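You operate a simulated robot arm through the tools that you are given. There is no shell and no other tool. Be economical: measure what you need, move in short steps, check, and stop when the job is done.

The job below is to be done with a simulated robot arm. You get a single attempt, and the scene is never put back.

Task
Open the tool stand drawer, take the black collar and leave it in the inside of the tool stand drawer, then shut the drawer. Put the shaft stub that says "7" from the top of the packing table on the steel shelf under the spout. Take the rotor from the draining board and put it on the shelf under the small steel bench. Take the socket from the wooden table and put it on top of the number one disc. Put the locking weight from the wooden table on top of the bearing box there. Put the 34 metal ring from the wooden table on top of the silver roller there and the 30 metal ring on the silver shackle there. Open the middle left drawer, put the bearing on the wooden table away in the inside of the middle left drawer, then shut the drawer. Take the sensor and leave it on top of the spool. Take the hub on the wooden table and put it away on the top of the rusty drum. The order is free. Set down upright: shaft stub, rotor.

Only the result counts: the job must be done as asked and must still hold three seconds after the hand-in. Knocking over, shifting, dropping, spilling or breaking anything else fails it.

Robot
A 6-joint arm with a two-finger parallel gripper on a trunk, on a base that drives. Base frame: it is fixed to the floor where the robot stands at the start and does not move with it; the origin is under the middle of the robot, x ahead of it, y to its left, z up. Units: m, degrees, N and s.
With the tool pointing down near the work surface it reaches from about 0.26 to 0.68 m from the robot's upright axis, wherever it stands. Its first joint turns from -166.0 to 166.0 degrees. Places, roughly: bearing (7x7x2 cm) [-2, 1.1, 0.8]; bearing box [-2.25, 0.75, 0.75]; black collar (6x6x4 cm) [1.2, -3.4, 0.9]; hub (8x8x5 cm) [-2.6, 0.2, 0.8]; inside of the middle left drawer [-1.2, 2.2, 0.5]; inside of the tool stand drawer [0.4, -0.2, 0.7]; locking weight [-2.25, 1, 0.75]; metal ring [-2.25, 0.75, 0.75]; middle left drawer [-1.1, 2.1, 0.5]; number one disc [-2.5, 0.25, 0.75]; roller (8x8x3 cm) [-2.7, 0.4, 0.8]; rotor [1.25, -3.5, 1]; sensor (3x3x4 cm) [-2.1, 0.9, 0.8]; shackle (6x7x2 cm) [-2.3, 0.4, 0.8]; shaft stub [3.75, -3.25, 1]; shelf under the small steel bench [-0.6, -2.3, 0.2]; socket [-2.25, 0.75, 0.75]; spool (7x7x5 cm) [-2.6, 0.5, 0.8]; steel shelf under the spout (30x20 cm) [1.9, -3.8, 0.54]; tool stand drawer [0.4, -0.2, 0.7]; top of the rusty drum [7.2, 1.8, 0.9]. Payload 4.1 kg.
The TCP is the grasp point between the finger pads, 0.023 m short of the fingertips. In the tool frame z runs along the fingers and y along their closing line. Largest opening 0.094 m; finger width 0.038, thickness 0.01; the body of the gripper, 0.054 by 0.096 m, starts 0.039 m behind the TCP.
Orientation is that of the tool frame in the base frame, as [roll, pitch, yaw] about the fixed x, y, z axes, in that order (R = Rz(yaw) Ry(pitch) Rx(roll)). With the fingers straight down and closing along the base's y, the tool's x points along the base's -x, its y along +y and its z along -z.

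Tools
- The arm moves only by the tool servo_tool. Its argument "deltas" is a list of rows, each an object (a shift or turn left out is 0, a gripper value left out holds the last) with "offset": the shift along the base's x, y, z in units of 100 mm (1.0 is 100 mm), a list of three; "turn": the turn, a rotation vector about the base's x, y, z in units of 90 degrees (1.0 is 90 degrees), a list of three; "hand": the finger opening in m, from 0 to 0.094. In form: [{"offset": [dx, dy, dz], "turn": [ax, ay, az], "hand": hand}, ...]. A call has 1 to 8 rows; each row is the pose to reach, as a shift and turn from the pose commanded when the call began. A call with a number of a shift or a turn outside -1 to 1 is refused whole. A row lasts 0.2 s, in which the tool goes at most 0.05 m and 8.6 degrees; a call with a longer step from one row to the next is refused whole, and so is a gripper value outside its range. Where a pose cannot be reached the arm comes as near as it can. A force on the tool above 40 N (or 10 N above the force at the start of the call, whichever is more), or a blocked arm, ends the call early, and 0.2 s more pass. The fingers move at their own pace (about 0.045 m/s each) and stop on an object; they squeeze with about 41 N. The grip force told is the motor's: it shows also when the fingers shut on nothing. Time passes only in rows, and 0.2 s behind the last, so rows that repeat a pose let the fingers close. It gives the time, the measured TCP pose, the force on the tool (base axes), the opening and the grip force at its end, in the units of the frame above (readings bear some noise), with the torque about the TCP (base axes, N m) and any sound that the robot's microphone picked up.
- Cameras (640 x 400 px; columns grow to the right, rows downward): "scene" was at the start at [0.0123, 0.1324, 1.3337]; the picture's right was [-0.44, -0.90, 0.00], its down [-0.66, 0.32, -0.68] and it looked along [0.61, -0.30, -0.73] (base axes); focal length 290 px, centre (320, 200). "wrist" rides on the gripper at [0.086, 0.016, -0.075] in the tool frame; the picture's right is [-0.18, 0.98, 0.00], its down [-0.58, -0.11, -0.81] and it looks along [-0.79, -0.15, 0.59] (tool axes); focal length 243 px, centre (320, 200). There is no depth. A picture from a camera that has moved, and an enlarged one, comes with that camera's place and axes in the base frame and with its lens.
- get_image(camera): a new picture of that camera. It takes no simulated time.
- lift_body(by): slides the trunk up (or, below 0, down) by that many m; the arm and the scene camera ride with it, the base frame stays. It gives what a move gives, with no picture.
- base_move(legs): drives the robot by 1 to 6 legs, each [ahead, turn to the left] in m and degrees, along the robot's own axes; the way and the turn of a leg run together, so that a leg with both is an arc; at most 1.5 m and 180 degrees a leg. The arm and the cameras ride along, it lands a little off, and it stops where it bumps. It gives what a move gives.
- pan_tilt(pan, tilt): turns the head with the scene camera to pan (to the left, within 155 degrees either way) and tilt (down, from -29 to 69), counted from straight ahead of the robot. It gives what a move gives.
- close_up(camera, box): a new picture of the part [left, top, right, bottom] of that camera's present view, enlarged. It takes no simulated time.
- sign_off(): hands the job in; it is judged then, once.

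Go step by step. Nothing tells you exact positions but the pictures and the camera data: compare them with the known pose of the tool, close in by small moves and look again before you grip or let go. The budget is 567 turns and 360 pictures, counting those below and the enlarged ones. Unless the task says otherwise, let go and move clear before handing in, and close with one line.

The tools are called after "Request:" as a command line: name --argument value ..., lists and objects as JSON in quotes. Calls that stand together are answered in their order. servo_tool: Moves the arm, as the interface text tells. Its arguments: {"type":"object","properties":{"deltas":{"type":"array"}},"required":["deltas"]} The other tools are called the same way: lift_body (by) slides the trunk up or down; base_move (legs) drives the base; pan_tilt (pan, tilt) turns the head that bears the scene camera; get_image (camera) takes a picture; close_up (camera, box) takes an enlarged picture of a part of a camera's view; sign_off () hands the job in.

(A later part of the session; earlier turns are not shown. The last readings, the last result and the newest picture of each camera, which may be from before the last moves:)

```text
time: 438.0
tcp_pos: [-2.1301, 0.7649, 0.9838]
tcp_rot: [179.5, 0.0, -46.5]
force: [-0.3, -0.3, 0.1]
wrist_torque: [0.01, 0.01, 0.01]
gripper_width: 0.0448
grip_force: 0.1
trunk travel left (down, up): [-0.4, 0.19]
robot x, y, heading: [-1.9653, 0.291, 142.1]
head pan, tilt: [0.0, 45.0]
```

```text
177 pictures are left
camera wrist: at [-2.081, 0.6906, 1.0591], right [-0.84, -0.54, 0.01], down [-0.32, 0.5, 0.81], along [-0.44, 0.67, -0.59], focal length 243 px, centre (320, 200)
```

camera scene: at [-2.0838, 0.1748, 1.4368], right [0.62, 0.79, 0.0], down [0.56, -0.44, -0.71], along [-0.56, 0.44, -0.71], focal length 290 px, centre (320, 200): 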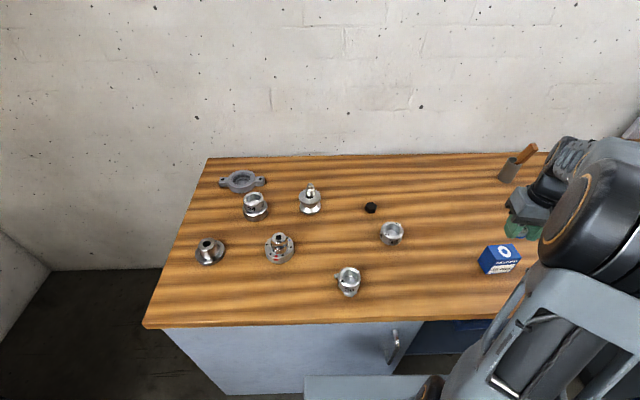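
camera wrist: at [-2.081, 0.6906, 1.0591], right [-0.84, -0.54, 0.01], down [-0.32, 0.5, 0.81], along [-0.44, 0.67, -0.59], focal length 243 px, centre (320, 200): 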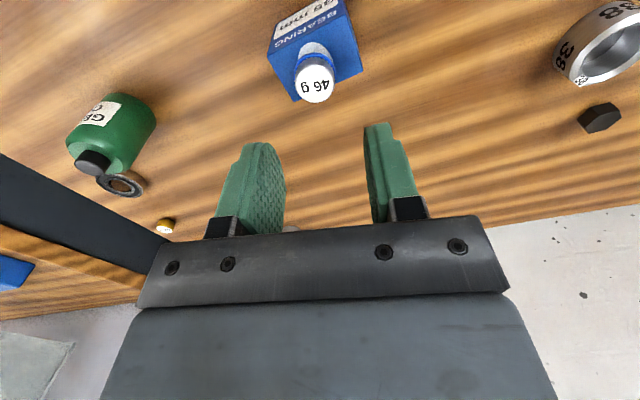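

Locking weight sits on the bearing box. Next the drawer for the bearing: I'll drive over to the blue bench and look at the middle left drawer.

Request:
servo_tool --deltas '[{"offset": [0.1, -0.4, 0.2]}, {"offset": [0.1, -0.8, 0.4]}, {"offset": [0.1, -1.0, 0.6]}]'

Request:
base_move --legs '[[-0.3, 0], [0, -95.5], [1.0, 0], [0.7, 0], [0, 96]]'

Request:
pan_tilt --pan 0 --tilt 35

Request:
get_image --camera "scene"

```text
time: 438.8
tcp_pos: [-2.1163, 0.6663, 1.0453]
tcp_rot: [179.4, 0.0, -46.5]
force: [-0.3, 1.1, 0.4]
wrist_torque: [0.01, 0.01, -0.05]
gripper_width: 0.0449
grip_force: 0.0
trunk travel left (down, up): [-0.4, 0.19]
robot x, y, heading: [-1.9646, 0.2891, 142.3]
head pan, tilt: [0.0, 45.0]
```

```text
time: 457.2
tcp_pos: [-0.706, 1.6947, 1.0441]
tcp_rot: [179.5, 0.0, -45.4]
force: [-0.6, -0.2, 0.3]
wrist_torque: [-0.03, 0.0, -0.01]
gripper_width: 0.045
grip_force: 0.0
trunk travel left (down, up): [-0.4, 0.19]
robot x, y, heading: [-0.5475, 1.326, 143.0]
head pan, tilt: [0.0, 45.0]
```

```text
time: 457.9
tcp_pos: [-0.7062, 1.694, 1.0439]
tcp_rot: [179.4, 0.1, -45.4]
force: [-0.3, 0.3, 0.2]
wrist_torque: [-0.01, 0.01, -0.01]
gripper_width: 0.0451
grip_force: 0.1
trunk travel left (down, up): [-0.4, 0.19]
robot x, y, heading: [-0.5481, 1.3251, 142.9]
head pan, tilt: [0.0, 35.0]
```

```text
176 pictures are left
camera scene: at [-0.6691, 1.2072, 1.4515], right [0.6, 0.8, 0.0], down [0.46, -0.35, -0.82], along [-0.65, 0.49, -0.57], focal length 290 px, centre (320, 200)
```

scene: 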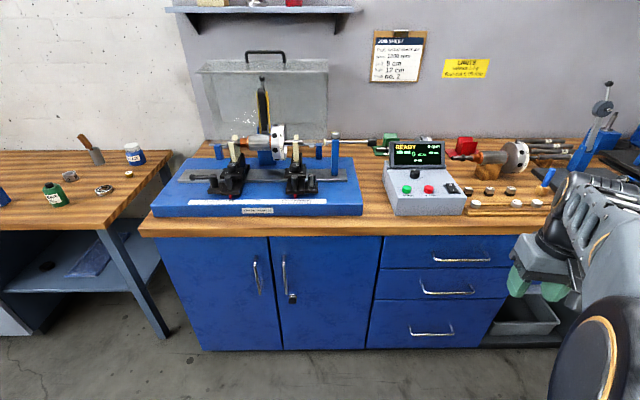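

The middle-left drawer's handle is near (-0.952,2.045,0.516). I'll turn the tool horizontal with a vertical closing line to pinch the bar. First tilt the tool toward the bench.

Request:
servo_tool --deltas '[{"offset": [0, 0, -0.1], "turn": [0, 0, 0.09]}, {"offset": [0, 0, -0.2], "turn": [0.05, 0.067, 0.09]}, {"offset": [0, 0, -0.3], "turn": [0.1, 0.133, 0.09]}, {"offset": [0, 0, -0.4], "turn": [0.15, 0.2, 0.09]}, {"offset": [0, 0, -0.5], "turn": [0.2, 0.267, 0.09]}, {"offset": [0, 0, -0.6], "turn": [0.25, 0.333, 0.09]}, {"offset": [0, 0, -0.7], "turn": [0.3, 0.4, 0.09]}]'

Request:
servo_tool --deltas '[{"offset": [0, 0, -0.1], "turn": [0.05, 0.067, 0]}, {"offset": [0, 0, -0.2], "turn": [0.1, 0.133, 0]}, {"offset": [0, 0, -0.3], "turn": [0.15, 0.2, 0]}, {"offset": [0, 0, -0.4], "turn": [0.2, 0.267, 0]}, {"offset": [0, 0, -0.5], "turn": [0.25, 0.333, 0]}, {"offset": [0, 0, -0.6], "turn": [0.3, 0.4, 0]}]'

Request:
get_image --camera "scene"

```text
time: 459.5
tcp_pos: [-0.7043, 1.6934, 0.9741]
tcp_rot: [175.1, 44.8, -38.6]
force: [-0.4, 0.7, -0.2]
wrist_torque: [0.0, -0.01, 0.03]
gripper_width: 0.0449
grip_force: 0.0
trunk travel left (down, up): [-0.4, 0.19]
robot x, y, heading: [-0.5517, 1.3204, 143.0]
head pan, tilt: [0.0, 35.0]
```

```text
time: 460.9
tcp_pos: [-0.7045, 1.7028, 0.9133]
tcp_rot: [85.8, 88.8, -127.4]
force: [-0.3, -0.2, 0.7]
wrist_torque: [0.0, 0.01, 0.01]
gripper_width: 0.0447
grip_force: 0.0
out of reach, approached as far as the arm can: row 3, 4, 5, 6
trunk travel left (down, up): [-0.4, 0.19]
robot x, y, heading: [-0.544, 1.3232, 143.0]
head pan, tilt: [0.0, 35.0]
```

```text
175 pictures are left
camera scene: at [-0.6691, 1.2073, 1.4516], right [0.6, 0.8, 0.0], down [0.46, -0.35, -0.82], along [-0.65, 0.49, -0.57], focal length 290 px, centre (320, 200)
```

scene: 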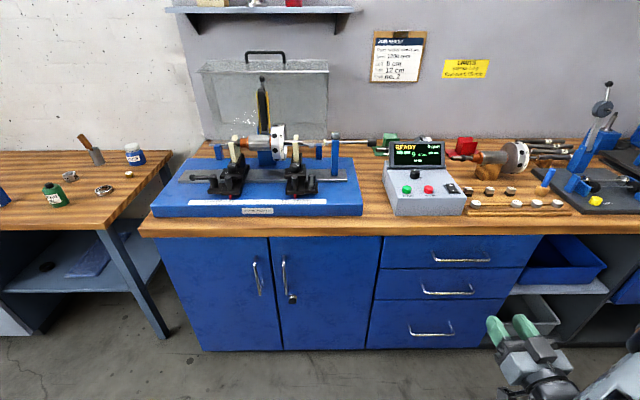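

The tool is horizontal now. Rolling it 90° so the fingers close vertically.

Request:
servo_tool --deltas '[{"turn": [0.07, -0.0456, 0]}, {"turn": [0.139, -0.091, 0]}, {"turn": [0.209, -0.137, 0]}, {"turn": [0.279, -0.182, 0]}, {"turn": [0.348, -0.228, 0]}, {"turn": [0.418, -0.2735, 0]}]'

Request:
servo_tool --deltas '[{"turn": [0.07, -0.0456, 0]}, {"turn": [0.139, -0.091, 0]}, {"turn": [0.209, -0.137, 0]}, {"turn": [0.279, -0.182, 0]}, {"turn": [0.348, -0.228, 0]}, {"turn": [0.418, -0.2735, 0]}]'

Request:
get_image --camera "wrist"

Request:
close_up --camera "scene" --box '[360, 220, 600, 400]'

```text
time: 462.3
tcp_pos: [-0.6883, 1.6738, 1.0936]
tcp_rot: [-91.6, 47.4, 55.5]
force: [-0.1, 1.3, 0.3]
wrist_torque: [0.0, -0.04, -0.01]
gripper_width: 0.0447
grip_force: 0.0
out of reach, approached as far as the arm can: row 1, 2, 3, 4, 5, 6
trunk travel left (down, up): [-0.4, 0.19]
robot x, y, heading: [-0.5488, 1.3252, 142.8]
head pan, tilt: [0.0, 35.0]
```

```text
time: 463.7
tcp_pos: [-0.6847, 1.5763, 1.2051]
tcp_rot: [-91.1, 8.2, 46.0]
force: [0.8, 0.8, 0.1]
wrist_torque: [-0.02, 0.0, 0.03]
gripper_width: 0.0451
grip_force: 0.1
out of reach, approached as far as the arm can: row 1, 2, 3, 4, 5, 6
trunk travel left (down, up): [-0.4, 0.19]
robot x, y, heading: [-0.5495, 1.3247, 143.0]
head pan, tilt: [0.0, 35.0]
stopped in row 6: the arm was blocked; the commanded pose is now the measured one
```

```text
174 pictures are left
camera wrist: at [-0.5731, 1.5835, 1.1783], right [-0.21, -0.24, -0.95], down [0.19, -0.96, 0.21], along [-0.96, -0.14, 0.25], focal length 243 px, centre (320, 200)
```

wrist: 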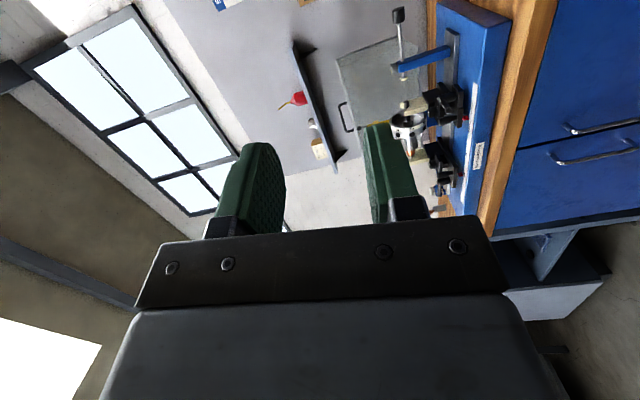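

```text
2.22 times, centred on (480, 310) of scene
camera zoom: at [-0.6688, 1.2081, 1.4517], right [0.6, 0.8, 0.0], down [0.46, -0.35, -0.82], along [-0.65, 0.49, -0.57], focal length 644 px, centre (-36, -44)
```

zoom: 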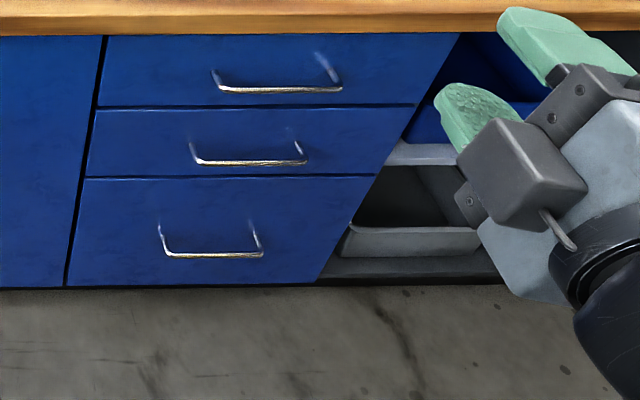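

Orientation is nearly right (closing vertical, tool facing the bench). The tool is too close to the body; extending outward and lowering.

Request:
servo_tool --deltas '[{"offset": [-0.3, 0.22, 0]}, {"offset": [-0.6, 0.45, -0.1]}, {"offset": [-0.9, 0.67, -0.2]}, {"offset": [-1.0, 0.75, -0.4]}]'

Request:
servo_tool --deltas '[{"offset": [-0.1, 0.1, -0.4]}, {"offset": [-0.2, 0.15, -0.8]}, {"offset": [-0.2, 0.15, -1.0]}]'

Request:
get_image --camera "scene"

```text
time: 464.1
tcp_pos: [-0.6384, 1.6146, 1.2134]
tcp_rot: [-90.6, 7.6, 27.3]
force: [-0.5, -0.9, 0.5]
wrist_torque: [0.01, 0.02, -0.04]
gripper_width: 0.0451
grip_force: 0.1
out of reach, approached as far as the arm can: row 1, 2
trunk travel left (down, up): [-0.4, 0.19]
robot x, y, heading: [-0.5443, 1.3231, 143.0]
head pan, tilt: [0.0, 35.0]
stopped in row 2: the arm was blocked; the commanded pose is now the measured one
```

```text
time: 465.1
tcp_pos: [-0.617, 1.6208, 1.1983]
tcp_rot: [-91.9, 8.6, 19.7]
force: [0.7, -0.9, -0.5]
wrist_torque: [0.01, -0.02, 0.0]
gripper_width: 0.0449
grip_force: 0.1
out of reach, approached as far as the arm can: row 1, 2, 3
trunk travel left (down, up): [-0.4, 0.19]
robot x, y, heading: [-0.5481, 1.3229, 142.5]
head pan, tilt: [0.0, 35.0]
stopped in row 3: the arm was blocked; the commanded pose is now the measured one
```

```text
172 pictures are left
camera scene: at [-0.6691, 1.2071, 1.4516], right [0.6, 0.8, 0.0], down [0.46, -0.34, -0.82], along [-0.65, 0.49, -0.57], focal length 290 px, centre (320, 200)
```

scene: 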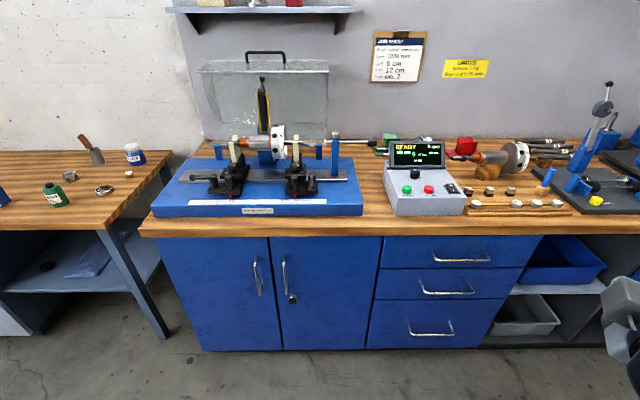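

The arm is folded awkwardly close to the trunk. I'll tilt the tool down again to unfold, then extend before going horizontal.

Request:
servo_tool --deltas '[{"offset": [0, 0, 0], "turn": [-0.08, -0.029, 0]}, {"offset": [0, 0.05, 0], "turn": [-0.16, -0.058, 0]}, {"offset": [0, 0.1, 0], "turn": [-0.24, -0.087, 0]}, {"offset": [0, 0.15, 0], "turn": [-0.32, -0.116, 0]}, {"offset": [0, 0.2, 0], "turn": [-0.4, -0.145, 0]}, {"offset": [0, 0.25, 0], "turn": [-0.48, -0.174, 0]}, {"offset": [0, 0.3, 0], "turn": [-0.56, -0.203, 0]}]'

Request:
get_image --camera "wrist"

```text
time: 466.1
tcp_pos: [-0.5736, 1.6313, 1.2057]
tcp_rot: [-120.3, 6.7, 6.1]
force: [0.1, -0.2, -0.4]
wrist_torque: [-0.02, 0.03, 0.01]
gripper_width: 0.045
grip_force: 0.1
trunk travel left (down, up): [-0.4, 0.19]
robot x, y, heading: [-0.5469, 1.3242, 143.1]
head pan, tilt: [0.0, 35.0]
stopped in row 5: the arm was blocked; the commanded pose is now the measured one
```

```text
171 pictures are left
camera wrist: at [-0.4776, 1.5676, 1.2203], right [-0.23, -0.52, -0.82], down [-0.45, -0.69, 0.57], along [-0.86, 0.5, -0.08], focal length 243 px, centre (320, 200)
```

wrist: 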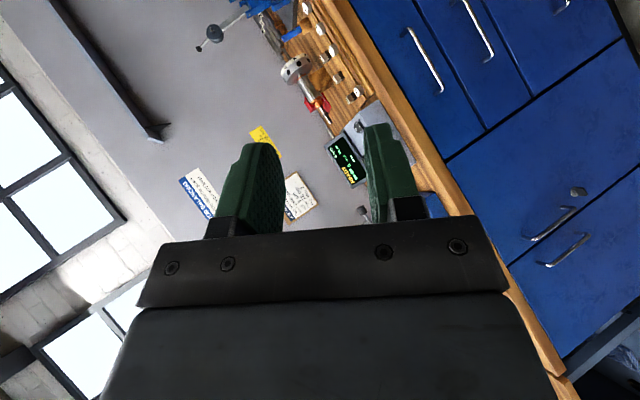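

Request:
servo_tool --deltas '[{"offset": [0, 0.2, 0.1], "turn": [-0.04, 0, 0]}, {"offset": [0, 0.4, 0.2], "turn": [-0.1, 0, 0]}, {"offset": [0, 0.6, 0.2], "turn": [-0.18, 0, 0]}, {"offset": [0, 0.8, 0.2], "turn": [-0.26, 0, 0]}, {"offset": [0, 1.0, 0.2], "turn": [-0.34, 0, 0]}]'

Request:
get_image --camera "scene"

```text
time: 467.3
tcp_pos: [-0.5742, 1.732, 1.2259]
tcp_rot: [-151.3, 9.0, 2.1]
force: [0.1, -0.3, -0.3]
wrist_torque: [-0.01, 0.0, 0.01]
gripper_width: 0.045
grip_force: 0.0
trunk travel left (down, up): [-0.4, 0.19]
robot x, y, heading: [-0.5465, 1.3228, 143.2]
head pan, tilt: [0.0, 35.0]
```

```text
170 pictures are left
camera scene: at [-0.6689, 1.2072, 1.4516], right [0.6, 0.8, 0.0], down [0.46, -0.35, -0.82], along [-0.65, 0.49, -0.57], focal length 290 px, centre (320, 200)
```

scene: 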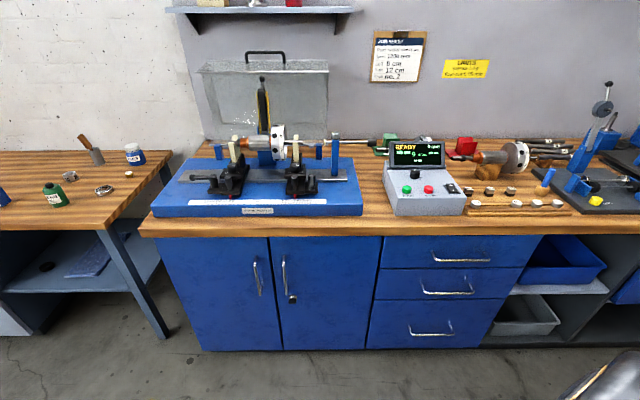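

Moving freely again. I'll reposition the base opposite the drawers and lower the trunk so the handle is near shoulder height.

Request:
base_move --legs '[[0, -96], [0.3, 0], [0, 96]]'

Request:
lift_body --by -0.25

Request:
get_image --camera "scene"

```text
time: 477.6
tcp_pos: [-0.3624, 1.9468, 1.2262]
tcp_rot: [-151.2, 8.9, 1.2]
force: [-0.2, 0.1, 1.2]
wrist_torque: [-0.01, -0.01, 0.02]
gripper_width: 0.0448
grip_force: 0.0
trunk travel left (down, up): [-0.4, 0.19]
robot x, y, heading: [-0.3357, 1.5397, 142.7]
head pan, tilt: [0.0, 35.0]
```

```text
time: 480.1
tcp_pos: [-0.3627, 1.9468, 0.9761]
tcp_rot: [-151.0, 8.8, 1.4]
force: [0.0, 0.1, 0.1]
wrist_torque: [-0.01, 0.03, 0.02]
gripper_width: 0.045
grip_force: 0.1
trunk travel left (down, up): [-0.15, 0.44]
robot x, y, heading: [-0.3377, 1.5378, 142.5]
head pan, tilt: [0.0, 35.0]
```

```text
169 pictures are left
camera scene: at [-0.4618, 1.4237, 1.2016], right [0.61, 0.79, 0.0], down [0.45, -0.35, -0.82], along [-0.65, 0.5, -0.57], focal length 290 px, centre (320, 200)
```

scene: 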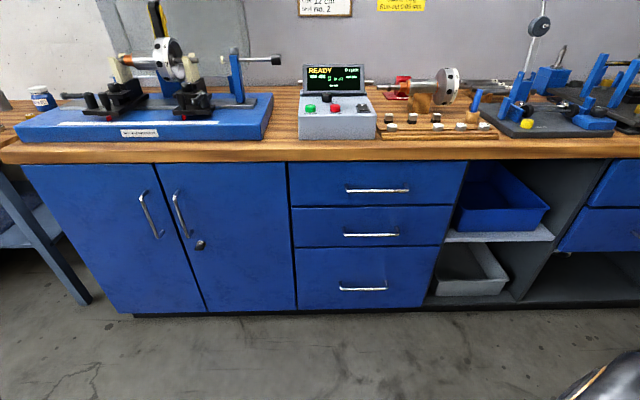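

The handle triangulates to (-0.939,2.006,0.556). Swinging the arm round to face the drawers at mid radius.

Request:
servo_tool --deltas '[{"offset": [-0.25, 0.05, 0], "turn": [0, 0, 0.08]}, {"offset": [-0.5, 0.1, 0], "turn": [0, 0, 0.16]}, {"offset": [-0.75, 0.1, 0], "turn": [0, 0, 0.24]}, {"offset": [-1.0, 0.1, 0], "turn": [0, 0, 0.32]}]'

Request:
servo_tool --deltas '[{"offset": [-0.25, 0, -0.1], "turn": [0, 0, 0.07]}, {"offset": [-0.5, -0.05, -0.2], "turn": [0, 0, 0.14]}, {"offset": [-0.75, -0.1, -0.3], "turn": [0, 0, 0.21]}, {"offset": [-1.0, -0.2, -0.4], "turn": [0, 0, 0.28]}]'

Request:
servo_tool --deltas '[{"offset": [-0.4, -0.2, -0.1]}, {"offset": [-0.8, -0.4, -0.2]}, {"offset": [-1.0, -0.5, -0.4]}]'

Request:
get_image --camera "wrist"

Request:
get_image --camera "scene"

```text
time: 481.1
tcp_pos: [-0.4618, 1.958, 0.975]
tcp_rot: [-151.1, 9.0, 30.2]
force: [0.5, -0.2, 0.5]
wrist_torque: [-0.02, 0.0, -0.05]
gripper_width: 0.0453
grip_force: 0.0
trunk travel left (down, up): [-0.15, 0.44]
robot x, y, heading: [-0.3394, 1.5353, 142.2]
head pan, tilt: [0.0, 35.0]
```

```text
time: 482.1
tcp_pos: [-0.5625, 1.9358, 0.9357]
tcp_rot: [-151.2, 8.9, 55.5]
force: [-0.1, 1.1, 0.3]
wrist_torque: [-0.02, 0.02, -0.03]
gripper_width: 0.0454
grip_force: 0.0
trunk travel left (down, up): [-0.15, 0.44]
robot x, y, heading: [-0.3367, 1.5356, 142.4]
head pan, tilt: [0.0, 35.0]
```

```text
time: 482.9
tcp_pos: [-0.662, 1.8899, 0.8953]
tcp_rot: [-151.2, 8.9, 55.3]
force: [0.7, 0.1, -0.2]
wrist_torque: [0.03, 0.0, 0.03]
gripper_width: 0.045
grip_force: 0.0
trunk travel left (down, up): [-0.15, 0.44]
robot x, y, heading: [-0.3372, 1.5386, 142.4]
head pan, tilt: [0.0, 35.0]
```

```text
168 pictures are left
camera wrist: at [-0.5655, 1.9375, 0.9405], right [0.56, -0.7, -0.44], down [-0.02, -0.54, 0.84], along [-0.83, -0.46, -0.32], focal length 243 px, centre (320, 200)
```

wrist: 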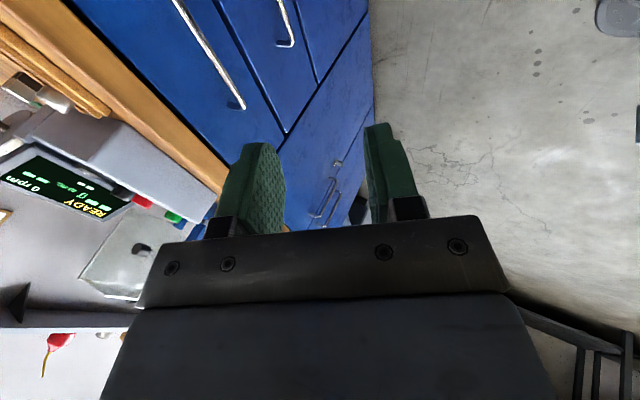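

```text
167 pictures are left
camera scene: at [-0.4617, 1.4237, 1.2016], right [0.61, 0.79, 0.0], down [0.45, -0.35, -0.82], along [-0.65, 0.5, -0.57], focal length 290 px, centre (320, 200)
```

scene: 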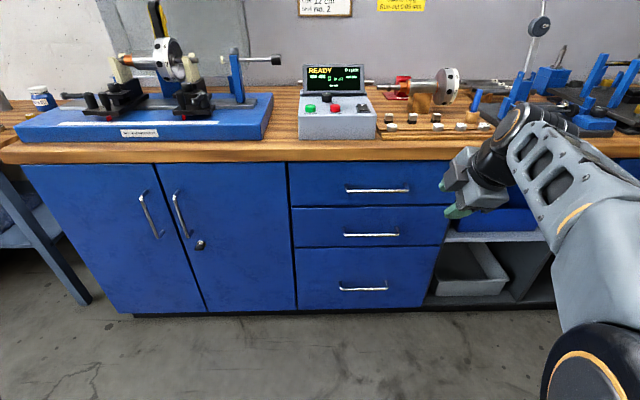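

Good pose. Tilting the tool to horizontal while lowering.

Request:
servo_tool --deltas '[{"offset": [0, 0, -0.12], "turn": [0.058, 0.0625, 0]}, {"offset": [0, 0, -0.25], "turn": [0.117, 0.125, 0]}, {"offset": [0, 0, -0.37], "turn": [0.175, 0.1875, 0]}, {"offset": [0, 0, -0.5], "turn": [0.2335, 0.25, 0]}, {"offset": [0, 0, -0.62], "turn": [0.292, 0.3125, 0]}, {"offset": [0, 0, -0.75], "turn": [0.35, 0.375, 0]}, {"offset": [0, 0, -0.87], "turn": [0.4085, 0.4375, 0]}, {"offset": [0, 0, -1.0], "turn": [0.467, 0.5, 0]}]'

Request:
get_image --camera "scene"

```text
time: 484.7
tcp_pos: [-0.6633, 1.8234, 0.8814]
tcp_rot: [-110.1, 2.1, 57.0]
force: [0.3, 0.6, 0.5]
wrist_torque: [0.01, 0.03, -0.01]
gripper_width: 0.0451
grip_force: 0.0
out of reach, approached as far as the arm can: row 5, 6, 7, 8
trunk travel left (down, up): [-0.15, 0.44]
robot x, y, heading: [-0.3412, 1.5379, 142.7]
head pan, tilt: [0.0, 35.0]
stopped in row 8: the arm was blocked; the commanded pose is now the measured one
```

```text
166 pictures are left
camera scene: at [-0.4621, 1.4239, 1.2022], right [0.61, 0.79, 0.0], down [0.45, -0.35, -0.82], along [-0.65, 0.5, -0.57], focal length 290 px, centre (320, 200)
```

scene: 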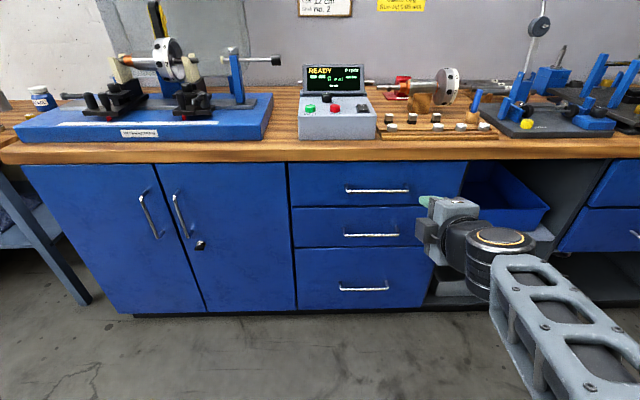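

It needs more radius for a horizontal tool. Extending outward first, then lowering.

Request:
servo_tool --deltas '[{"offset": [-0.35, 0.26, 0]}, {"offset": [-0.7, 0.52, 0]}, {"offset": [-1.0, 0.75, 0]}]'

Request:
servo_tool --deltas '[{"offset": [-0.15, 0.1, -0.4]}, {"offset": [-0.3, 0.22, -0.8]}, {"offset": [-0.4, 0.3, -1.0]}]'

Request:
get_image --camera "scene"

```text
time: 485.5
tcp_pos: [-0.7644, 1.8969, 0.8964]
tcp_rot: [-110.5, 2.0, 56.7]
force: [-0.6, -0.2, -0.1]
wrist_torque: [0.0, 0.02, -0.02]
gripper_width: 0.0451
grip_force: 0.2
out of reach, approached as far as the arm can: row 1, 2, 3
trunk travel left (down, up): [-0.15, 0.44]
robot x, y, heading: [-0.3373, 1.5405, 142.4]
head pan, tilt: [0.0, 35.0]
```

```text
time: 486.3
tcp_pos: [-0.8107, 1.9354, 0.8544]
tcp_rot: [-114.8, 1.0, 53.1]
force: [0.5, 0.2, -1.0]
wrist_torque: [0.03, 0.0, -0.03]
gripper_width: 0.0451
grip_force: 0.0
out of reach, approached as far as the arm can: row 1, 2, 3
trunk travel left (down, up): [-0.15, 0.44]
robot x, y, heading: [-0.3395, 1.5359, 142.3]
head pan, tilt: [0.0, 35.0]
```

```text
165 pictures are left
camera scene: at [-0.4619, 1.4238, 1.2016], right [0.61, 0.79, 0.0], down [0.45, -0.35, -0.82], along [-0.65, 0.5, -0.57], focal length 290 px, centre (320, 200)
```

scene: 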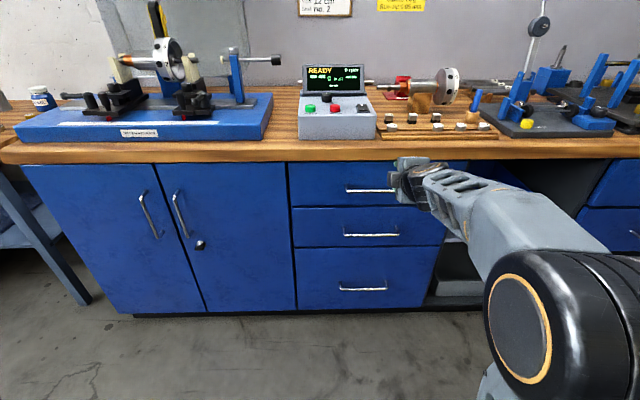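

The fully horizontal pose isn't reachable low down. A pose with the fingers pointing about 55° down toward the face, closing in the vertical plane, will also pinch the bar, so I'll tilt back down.

Request:
servo_tool --deltas '[{"offset": [0.1, -0.08, 0], "turn": [-0.05, -0.067, 0]}, {"offset": [0.2, -0.15, 0], "turn": [-0.1, -0.133, 0]}, {"offset": [0.3, -0.22, 0], "turn": [-0.15, -0.2, 0]}, {"offset": [0.4, -0.3, 0], "turn": [-0.2, -0.267, 0]}]'

Request:
servo_tool --deltas '[{"offset": [0, 0, -0.4]}, {"offset": [0, 0, -0.8]}, {"offset": [0, 0, -1.0]}]'

Request:
get_image --camera "scene"

Request:
get_image --camera "wrist"

```text
time: 487.3
tcp_pos: [-0.7626, 1.8967, 0.7999]
tcp_rot: [-140.3, 3.6, 55.1]
force: [-0.8, 0.9, -0.6]
wrist_torque: [0.04, 0.04, 0.0]
gripper_width: 0.0448
grip_force: 0.0
out of reach, approached as far as the arm can: row 1
trunk travel left (down, up): [-0.15, 0.44]
robot x, y, heading: [-0.3401, 1.5385, 142.7]
head pan, tilt: [0.0, 35.0]
```

```text
time: 488.1
tcp_pos: [-0.7655, 1.8981, 0.6996]
tcp_rot: [-140.0, 3.6, 55.2]
force: [1.6, -0.9, 0.4]
wrist_torque: [-0.01, -0.01, -0.01]
gripper_width: 0.0452
grip_force: 0.0
trunk travel left (down, up): [-0.15, 0.44]
robot x, y, heading: [-0.3405, 1.539, 142.5]
head pan, tilt: [0.0, 35.0]
```

```text
164 pictures are left
camera scene: at [-0.462, 1.4238, 1.2016], right [0.61, 0.79, 0.0], down [0.45, -0.35, -0.82], along [-0.65, 0.5, -0.57], focal length 290 px, centre (320, 200)
```

scene: 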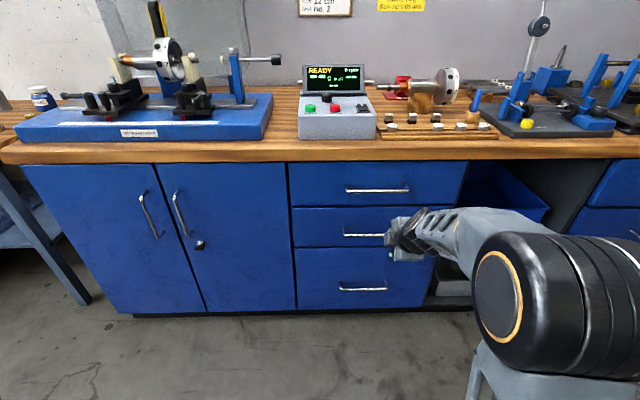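

```text
163 pictures are left
camera wrist: at [-0.6643, 1.9363, 0.7415], right [0.49, -0.61, -0.62], down [0.05, -0.69, 0.72], along [-0.87, -0.39, -0.31], focal length 243 px, centre (320, 200)
```

wrist: 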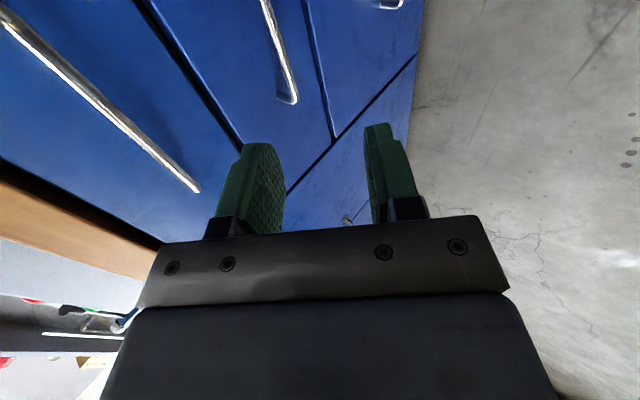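

That orientation works low down. Approaching the middle handle bar with a 40 mm opening.

Request:
servo_tool --deltas '[{"offset": [-0.2, 0.12, -0.3], "hand": 0.04}, {"offset": [-0.4, 0.25, -0.6]}, {"offset": [-0.7, 0.43, -0.85]}, {"offset": [-1.0, 0.6, -0.98]}]'

Request:
get_image --camera "wrist"

Request:
close_up --camera "scene" --box '[280, 150, 460, 300]'

```text
time: 489.1
tcp_pos: [-0.8648, 1.9594, 0.5993]
tcp_rot: [-140.0, 3.6, 55.3]
force: [0.4, -0.1, 1.0]
wrist_torque: [-0.02, -0.04, -0.01]
gripper_width: 0.0401
grip_force: 0.1
trunk travel left (down, up): [-0.15, 0.44]
robot x, y, heading: [-0.3401, 1.5383, 142.4]
head pan, tilt: [0.0, 35.0]
```

```text
162 pictures are left
camera wrist: at [-0.7647, 1.9972, 0.6421], right [0.49, -0.61, -0.62], down [0.05, -0.69, 0.72], along [-0.87, -0.39, -0.31], focal length 243 px, centre (320, 200)
```

wrist: 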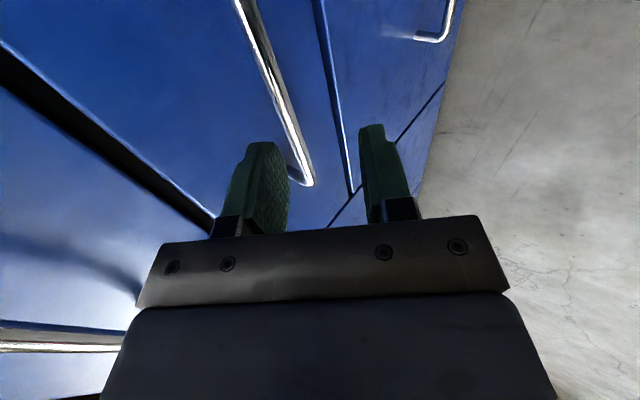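

```text
2.67 times, centred on (370, 225) of scene
camera zoom: at [-0.4618, 1.4237, 1.2016], right [0.61, 0.79, 0.0], down [0.45, -0.35, -0.82], along [-0.65, 0.5, -0.57], focal length 773 px, centre (187, 133)
```

zoom: 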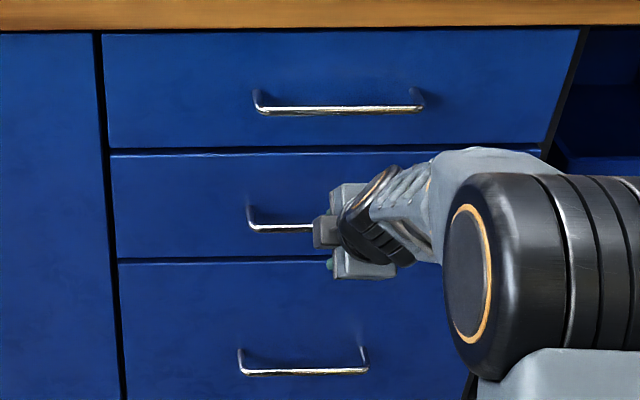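

The bar is ahead of the fingers, offset toward the face side. Shifting in and checking.

Request:
servo_tool --deltas '[{"offset": [-0.2, 0.15, 0.1]}, {"offset": [-0.42, 0.31, -0.09]}]'

Request:
get_image --camera "wrist"

```text
time: 489.7
tcp_pos: [-0.9062, 1.9877, 0.591]
tcp_rot: [-139.9, 3.6, 55.2]
force: [0.0, -0.3, 0.5]
wrist_torque: [-0.03, -0.02, 0.0]
gripper_width: 0.0401
grip_force: 0.0
trunk travel left (down, up): [-0.15, 0.44]
robot x, y, heading: [-0.339, 1.5369, 142.4]
head pan, tilt: [0.0, 35.0]
```

```text
160 pictures are left
camera wrist: at [-0.8055, 2.0266, 0.6331], right [0.49, -0.61, -0.62], down [0.05, -0.69, 0.72], along [-0.87, -0.39, -0.31], focal length 243 px, centre (320, 200)
```

wrist: 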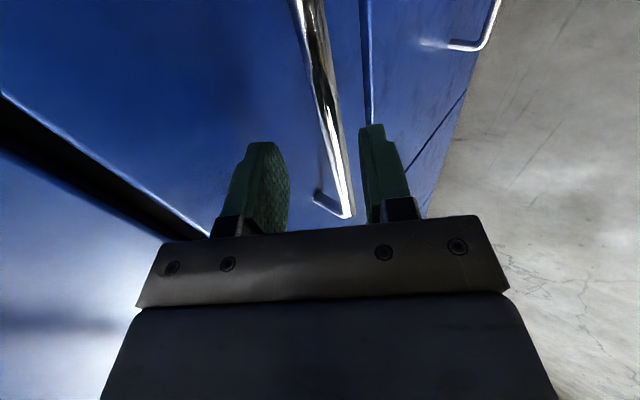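

The bar is now lined up between the fingers, 5 cm ahead. Advancing and closing on it.

Request:
servo_tool --deltas '[{"offset": [-0.08, 0.06, -0.13]}, {"offset": [-0.17, 0.13, -0.26]}, {"offset": [-0.24, 0.18, -0.36]}]'

Request:
get_image --camera "wrist"

```text
time: 490.3
tcp_pos: [-0.9198, 1.9988, 0.5724]
tcp_rot: [-139.8, 3.6, 55.4]
force: [28.9, -22.9, 17.7]
wrist_torque: [0.58, 0.33, -0.56]
gripper_width: 0.0331
grip_force: 0.1
trunk travel left (down, up): [-0.15, 0.44]
robot x, y, heading: [-0.3417, 1.5391, 142.6]
head pan, tilt: [0.0, 35.0]
stopped in row 3: the force on the tool passed its limit at 56 N (the readings are from after the stop); the commanded pose is now the measured one
```

```text
159 pictures are left
camera wrist: at [-0.8191, 2.0372, 0.6157], right [0.49, -0.61, -0.62], down [0.06, -0.69, 0.72], along [-0.87, -0.39, -0.3], focal length 243 px, centre (320, 200)
```

wrist: 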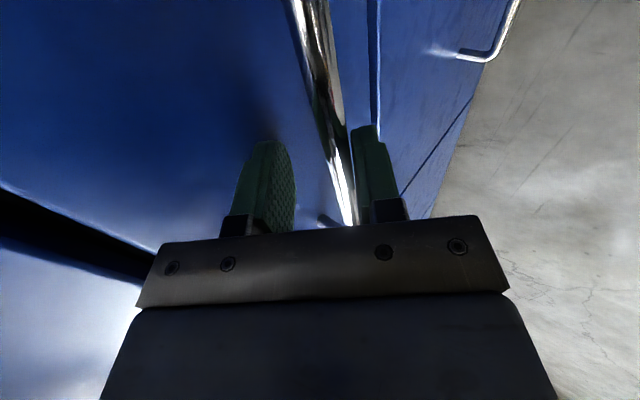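

The inner fingertip touched the drawer face. Backing off a little, narrowing the opening to 26 mm and recentring on the bar.

Request:
servo_tool --deltas '[{"offset": [0.1, -0.07, 0.04]}, {"offset": [0.1, -0.07, 0.04], "hand": 0.028}, {"offset": [0.1, -0.07, 0.04], "hand": 0.028}]'

Request:
get_image --camera "wrist"

```text
time: 491.1
tcp_pos: [-0.913, 1.9943, 0.5734]
tcp_rot: [-139.9, 3.6, 55.3]
force: [0.5, -0.3, -0.3]
wrist_torque: [0.03, -0.01, -0.02]
gripper_width: 0.0281
grip_force: 0.0
trunk travel left (down, up): [-0.15, 0.44]
robot x, y, heading: [-0.3377, 1.5368, 142.2]
head pan, tilt: [0.0, 35.0]
```

```text
158 pictures are left
camera wrist: at [-0.8113, 2.0319, 0.6154], right [0.49, -0.61, -0.62], down [0.05, -0.69, 0.72], along [-0.87, -0.39, -0.31], focal length 243 px, centre (320, 200)
```

wrist: 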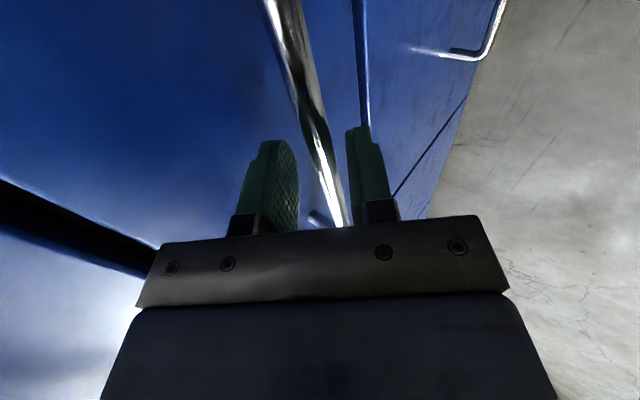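

Bar is centred between the fingertips. Advancing 2 cm and closing.

Request:
servo_tool --deltas '[{"offset": [-0.05, 0.04, -0.08]}, {"offset": [-0.1, 0.08, -0.15]}, {"offset": [-0.13, 0.1, -0.2]}]'

Request:
get_image --camera "wrist"

```text
time: 491.9
tcp_pos: [-0.9227, 2.0016, 0.5633]
tcp_rot: [-139.6, 3.7, 55.3]
force: [23.6, -19.2, 17.6]
wrist_torque: [0.46, 0.13, -0.45]
gripper_width: 0.023
grip_force: 0.1
trunk travel left (down, up): [-0.15, 0.44]
robot x, y, heading: [-0.3391, 1.5352, 142.2]
head pan, tilt: [0.0, 35.0]
stopped in row 3: the force on the tool passed its limit at 50 N (the readings are from after the stop); the commanded pose is now the measured one
```

```text
157 pictures are left
camera wrist: at [-0.8217, 2.0396, 0.6043], right [0.49, -0.61, -0.62], down [0.06, -0.69, 0.72], along [-0.87, -0.39, -0.3], focal length 243 px, centre (320, 200)
```

wrist: 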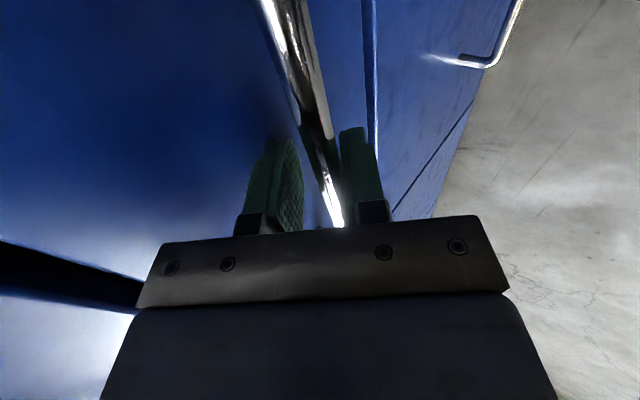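

Contact with the face again, but the bar looks to be between the finger pads. Easing back slightly and closing to test.

Request:
servo_tool --deltas '[{"offset": [0.03, -0.02, 0.0]}, {"offset": [0.03, -0.02, 0.0], "hand": 0.0}, {"offset": [0.03, -0.02, 0.0], "hand": 0.0}, {"offset": [0.03, -0.02, 0.0], "hand": 0.0}]'

Request:
get_image --camera "wrist"

```text
time: 492.9
tcp_pos: [-0.9211, 1.9994, 0.5556]
tcp_rot: [-139.9, 3.5, 55.4]
force: [-0.4, 1.9, -11.7]
wrist_torque: [1.18, -0.8, 1.19]
gripper_width: 0.012
grip_force: 45.1
trunk travel left (down, up): [-0.15, 0.44]
robot x, y, heading: [-0.3366, 1.5373, 142.3]
head pan, tilt: [0.0, 35.0]
```

```text
156 pictures are left
camera wrist: at [-0.8206, 2.0391, 0.599], right [0.49, -0.61, -0.62], down [0.05, -0.69, 0.72], along [-0.87, -0.39, -0.31], focal length 243 px, centre (320, 200)
```

wrist: 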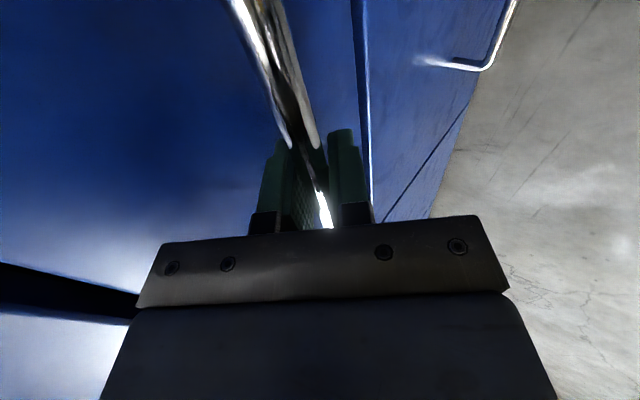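

The bar is gripped (12 mm). Pulling the drawer by reversing the base.

Request:
base_move --legs '[[-0.1, 0]]'

Request:
get_image --camera "scene"

```text
time: 494.1
tcp_pos: [-0.8422, 1.9433, 0.5565]
tcp_rot: [-139.9, 3.6, 55.1]
force: [15.8, 21.4, -20.3]
wrist_torque: [1.14, -0.7, 1.13]
gripper_width: 0.0126
grip_force: 45.0
trunk travel left (down, up): [-0.15, 0.44]
robot x, y, heading: [-0.2589, 1.4766, 142.3]
head pan, tilt: [0.0, 35.0]
```

```text
155 pictures are left
camera scene: at [-0.3843, 1.3657, 1.2016], right [0.61, 0.79, 0.0], down [0.45, -0.35, -0.82], along [-0.65, 0.5, -0.57], focal length 290 px, centre (320, 200)
```

scene: 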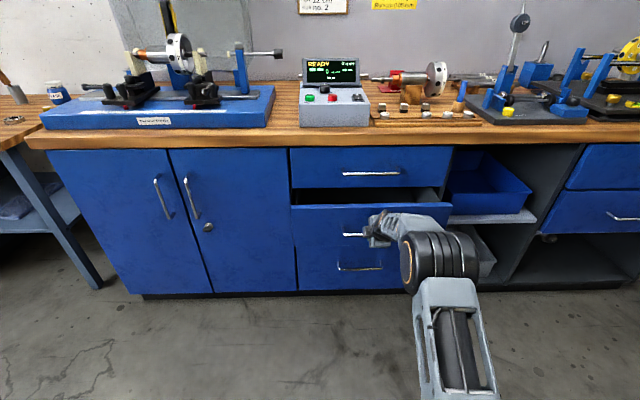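

The drawer is opening. Pulling further.

Request:
base_move --legs '[[-0.13, 0]]'

Request:
get_image --camera "scene"

```text
time: 495.3
tcp_pos: [-0.7371, 1.8642, 0.5576]
tcp_rot: [-139.8, 3.6, 55.0]
force: [15.8, 22.3, -11.9]
wrist_torque: [1.02, -0.65, 1.26]
gripper_width: 0.0127
grip_force: 45.4
trunk travel left (down, up): [-0.15, 0.44]
robot x, y, heading: [-0.1596, 1.3968, 141.9]
head pan, tilt: [0.0, 35.0]
```

```text
154 pictures are left
camera scene: at [-0.2816, 1.2861, 1.2017], right [0.62, 0.79, 0.0], down [0.45, -0.36, -0.82], along [-0.64, 0.5, -0.57], focal length 290 px, centre (320, 200)
```

scene: 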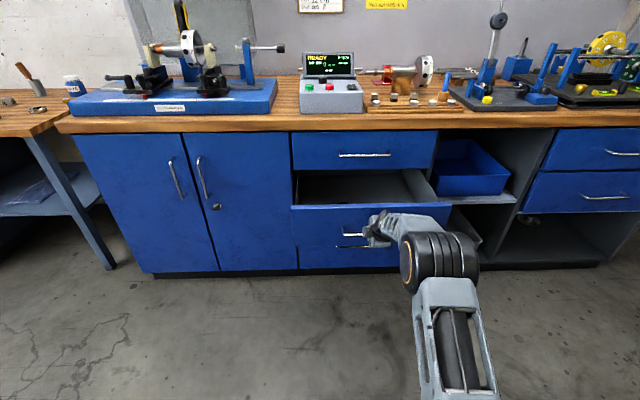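

The drawer is open about 23 cm. Releasing and backing the fingers out.

Request:
servo_tool --deltas '[{"hand": 0.03}, {"hand": 0.03}, {"offset": [0.13, -0.1, 0.2]}, {"offset": [0.26, -0.2, 0.4]}, {"offset": [0.5, -0.38, 0.75]}, {"offset": [0.75, -0.55, 1.0]}]'

Request:
get_image --camera "wrist"

Request:
get_image --camera "scene"

```text
time: 496.7
tcp_pos: [-0.6621, 1.8089, 0.6589]
tcp_rot: [-139.9, 3.5, 54.9]
force: [-0.3, -0.4, -0.3]
wrist_torque: [0.0, -0.01, -0.01]
gripper_width: 0.0299
grip_force: 0.0
trunk travel left (down, up): [-0.15, 0.44]
robot x, y, heading: [-0.1564, 1.3973, 141.8]
head pan, tilt: [0.0, 35.0]
```

```text
153 pictures are left
camera wrist: at [-0.5609, 1.847, 0.7005], right [0.49, -0.61, -0.62], down [0.05, -0.69, 0.72], along [-0.87, -0.38, -0.31], focal length 243 px, centre (320, 200)
```

wrist: 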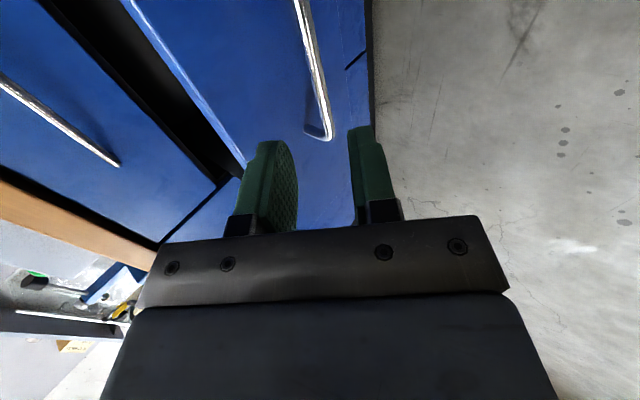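

```text
152 pictures are left
camera scene: at [-0.282, 1.2846, 1.2015], right [0.62, 0.79, 0.0], down [0.45, -0.35, -0.82], along [-0.64, 0.51, -0.57], focal length 290 px, centre (320, 200)
```

scene: 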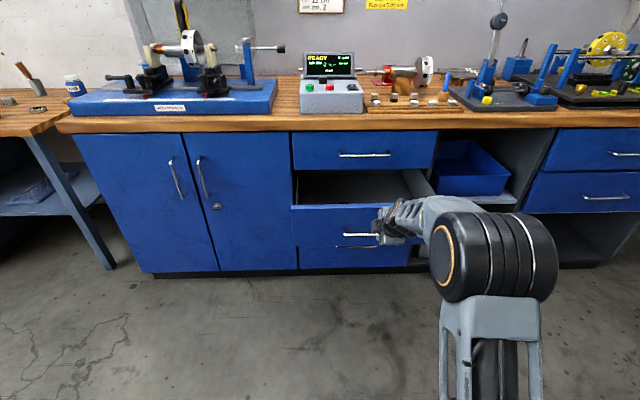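

Drawer stays open. Now restore the tool to straight down and head for the bearing on the wooden table.

Request:
lift_body --by 0.25

Request:
servo_tool --deltas '[{"offset": [0.1, -0.1, 0], "turn": [-0.05, -0.067, 0]}, {"offset": [0.2, -0.2, 0], "turn": [-0.1, -0.133, 0]}, {"offset": [0.3, -0.3, 0], "turn": [-0.15, -0.2, 0]}, {"offset": [0.4, -0.4, 0], "turn": [-0.2, -0.267, 0]}, {"offset": [0.5, -0.5, 0], "turn": [-0.267, -0.355, 0]}]'

Request:
servo_tool --deltas '[{"turn": [0, 0, -0.09]}, {"turn": [0, 0, -0.18]}, {"turn": [0, 0, -0.27]}, {"turn": [0, 0, -0.36]}, {"turn": [0, 0, -0.45]}, {"turn": [0, 0, -0.54]}]'

Request:
servo_tool --deltas '[{"offset": [0, 0, 0.2], "turn": [0, 0, -0.09]}, {"offset": [0, 0, 0.4], "turn": [0, 0, -0.18]}, {"offset": [0, 0, 0.6], "turn": [0, 0, -0.27]}, {"offset": [0, 0, 0.8], "turn": [0, 0, -0.36]}, {"offset": [0, 0, 1.0], "turn": [0, 0, -0.45]}]'

Request:
get_image --camera "scene"

```text
time: 499.3
tcp_pos: [-0.6625, 1.8097, 0.9077]
tcp_rot: [-139.7, 3.5, 54.9]
force: [-0.6, 0.2, 0.6]
wrist_torque: [0.03, 0.02, 0.0]
gripper_width: 0.0304
grip_force: 0.0
trunk travel left (down, up): [-0.4, 0.19]
robot x, y, heading: [-0.1564, 1.396, 141.7]
head pan, tilt: [0.0, 35.0]
```

```text
refused: row 5 steps farther than a row can; nothing moved
```

```text
time: 500.7
tcp_pos: [-0.6633, 1.8103, 0.9097]
tcp_rot: [-139.7, 3.5, 6.2]
force: [-0.6, 0.3, -0.6]
wrist_torque: [0.03, -0.03, 0.01]
gripper_width: 0.0302
grip_force: 0.0
trunk travel left (down, up): [-0.4, 0.19]
robot x, y, heading: [-0.16, 1.3956, 142.0]
head pan, tilt: [0.0, 35.0]
```

```text
time: 501.9
tcp_pos: [-0.6611, 1.8108, 1.0096]
tcp_rot: [-139.9, 3.5, -34.4]
force: [-0.1, 0.0, 1.0]
wrist_torque: [-0.02, 0.01, -0.02]
gripper_width: 0.0301
grip_force: 0.1
trunk travel left (down, up): [-0.4, 0.19]
robot x, y, heading: [-0.1582, 1.3944, 142.0]
head pan, tilt: [0.0, 35.0]
```

```text
151 pictures are left
camera scene: at [-0.2817, 1.2843, 1.4516], right [0.62, 0.79, 0.0], down [0.45, -0.35, -0.82], along [-0.64, 0.51, -0.57], focal length 290 px, centre (320, 200)
```

scene: 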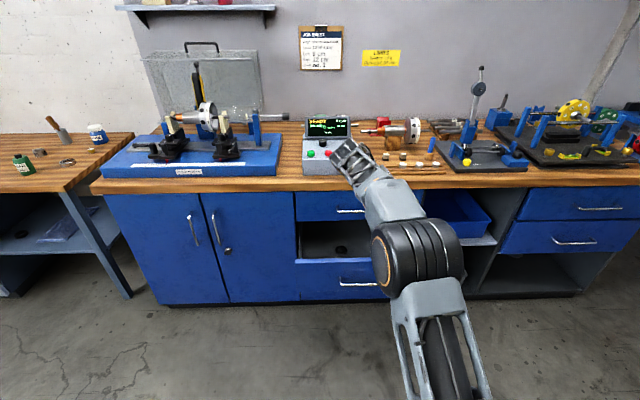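

Straightening the tool to vertical.

Request:
servo_tool --deltas '[{"turn": [-0.064, 0.0375, 0]}, {"turn": [-0.129, 0.075, 0]}, {"turn": [-0.193, 0.1125, 0]}, {"turn": [-0.257, 0.15, 0]}, {"turn": [-0.322, 0.1875, 0]}, {"turn": [-0.386, 0.225, 0]}]'

Request:
servo_tool --deltas '[{"offset": [0.35, -0.26, 0.2]}, {"offset": [0.7, -0.52, 0.4]}, {"offset": [1.0, -0.75, 0.5]}]'

Request:
base_move --legs '[[-0.1, 0], [0, 84], [1.0, 0], [0.5, 0]]'

```text
time: 503.3
tcp_pos: [-0.6616, 1.8083, 1.0089]
tcp_rot: [180.0, 0.1, -35.6]
force: [-0.8, 0.2, 0.6]
wrist_torque: [0.02, 0.0, 0.05]
gripper_width: 0.0297
grip_force: 0.0
trunk travel left (down, up): [-0.4, 0.19]
robot x, y, heading: [-0.1584, 1.3949, 142.0]
head pan, tilt: [0.0, 35.0]
```

```text
time: 504.1
tcp_pos: [-0.562, 1.7339, 1.0569]
tcp_rot: [-179.9, 0.2, -35.5]
force: [-0.2, 1.3, -0.6]
wrist_torque: [0.02, 0.0, 0.0]
gripper_width: 0.0298
grip_force: 0.1
trunk travel left (down, up): [-0.4, 0.19]
robot x, y, heading: [-0.1602, 1.3957, 142.1]
head pan, tilt: [0.0, 35.0]
```

```text
time: 516.1
tcp_pos: [-1.4486, -0.1321, 1.0581]
tcp_rot: [-179.9, 0.2, 50.4]
force: [0.9, 0.2, 0.4]
wrist_torque: [0.0, 0.01, -0.01]
gripper_width: 0.0298
grip_force: 0.0
trunk travel left (down, up): [-0.4, 0.19]
robot x, y, heading: [-1.0852, 0.2491, -132.4]
head pan, tilt: [0.0, 35.0]
```

Now turn toward the table and drive up to its right half.

Request:
base_move --legs '[[0, -84.5], [0.7, 0]]'

Request:
pan_tilt --pan 0 --tilt 45

Request:
get_image --camera "scene"

Request:
get_image --camera "wrist"

```text
time: 523.5
tcp_pos: [-2.0414, 0.9968, 1.0566]
tcp_rot: [-179.8, 0.1, -34.8]
force: [0.2, -0.1, 0.3]
wrist_torque: [-0.02, -0.02, 0.0]
gripper_width: 0.0302
grip_force: 0.0
trunk travel left (down, up): [-0.4, 0.19]
robot x, y, heading: [-1.6305, 0.6672, 142.6]
head pan, tilt: [0.0, 35.0]
```

```text
time: 524.2
tcp_pos: [-2.0396, 0.9977, 1.0578]
tcp_rot: [-179.9, 0.1, -34.7]
force: [0.8, 0.8, 0.7]
wrist_torque: [0.02, 0.03, -0.01]
gripper_width: 0.0301
grip_force: 0.0
trunk travel left (down, up): [-0.4, 0.19]
robot x, y, heading: [-1.6298, 0.6681, 142.7]
head pan, tilt: [0.0, 45.0]
```

```text
150 pictures are left
camera scene: at [-1.749, 0.5461, 1.4368], right [0.61, 0.79, 0.0], down [0.56, -0.43, -0.71], along [-0.56, 0.43, -0.71], focal length 290 px, centre (320, 200)
```

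scene: 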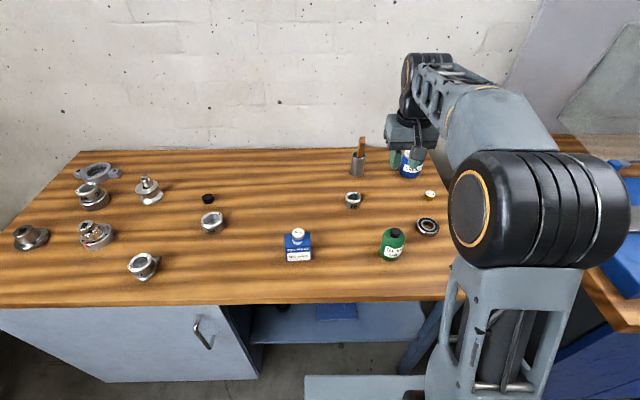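

```text
149 pictures are left
camera wrist: at [-1.9781, 0.9336, 1.1326], right [-0.71, -0.7, 0.0], down [-0.41, 0.42, 0.81], along [-0.57, 0.58, -0.59], focal length 243 px, centre (320, 200)
```

wrist: 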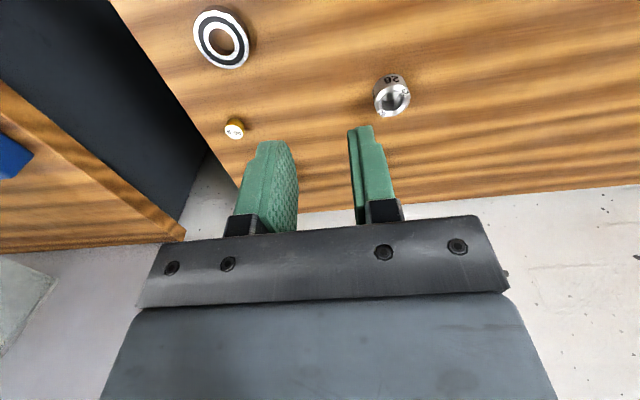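

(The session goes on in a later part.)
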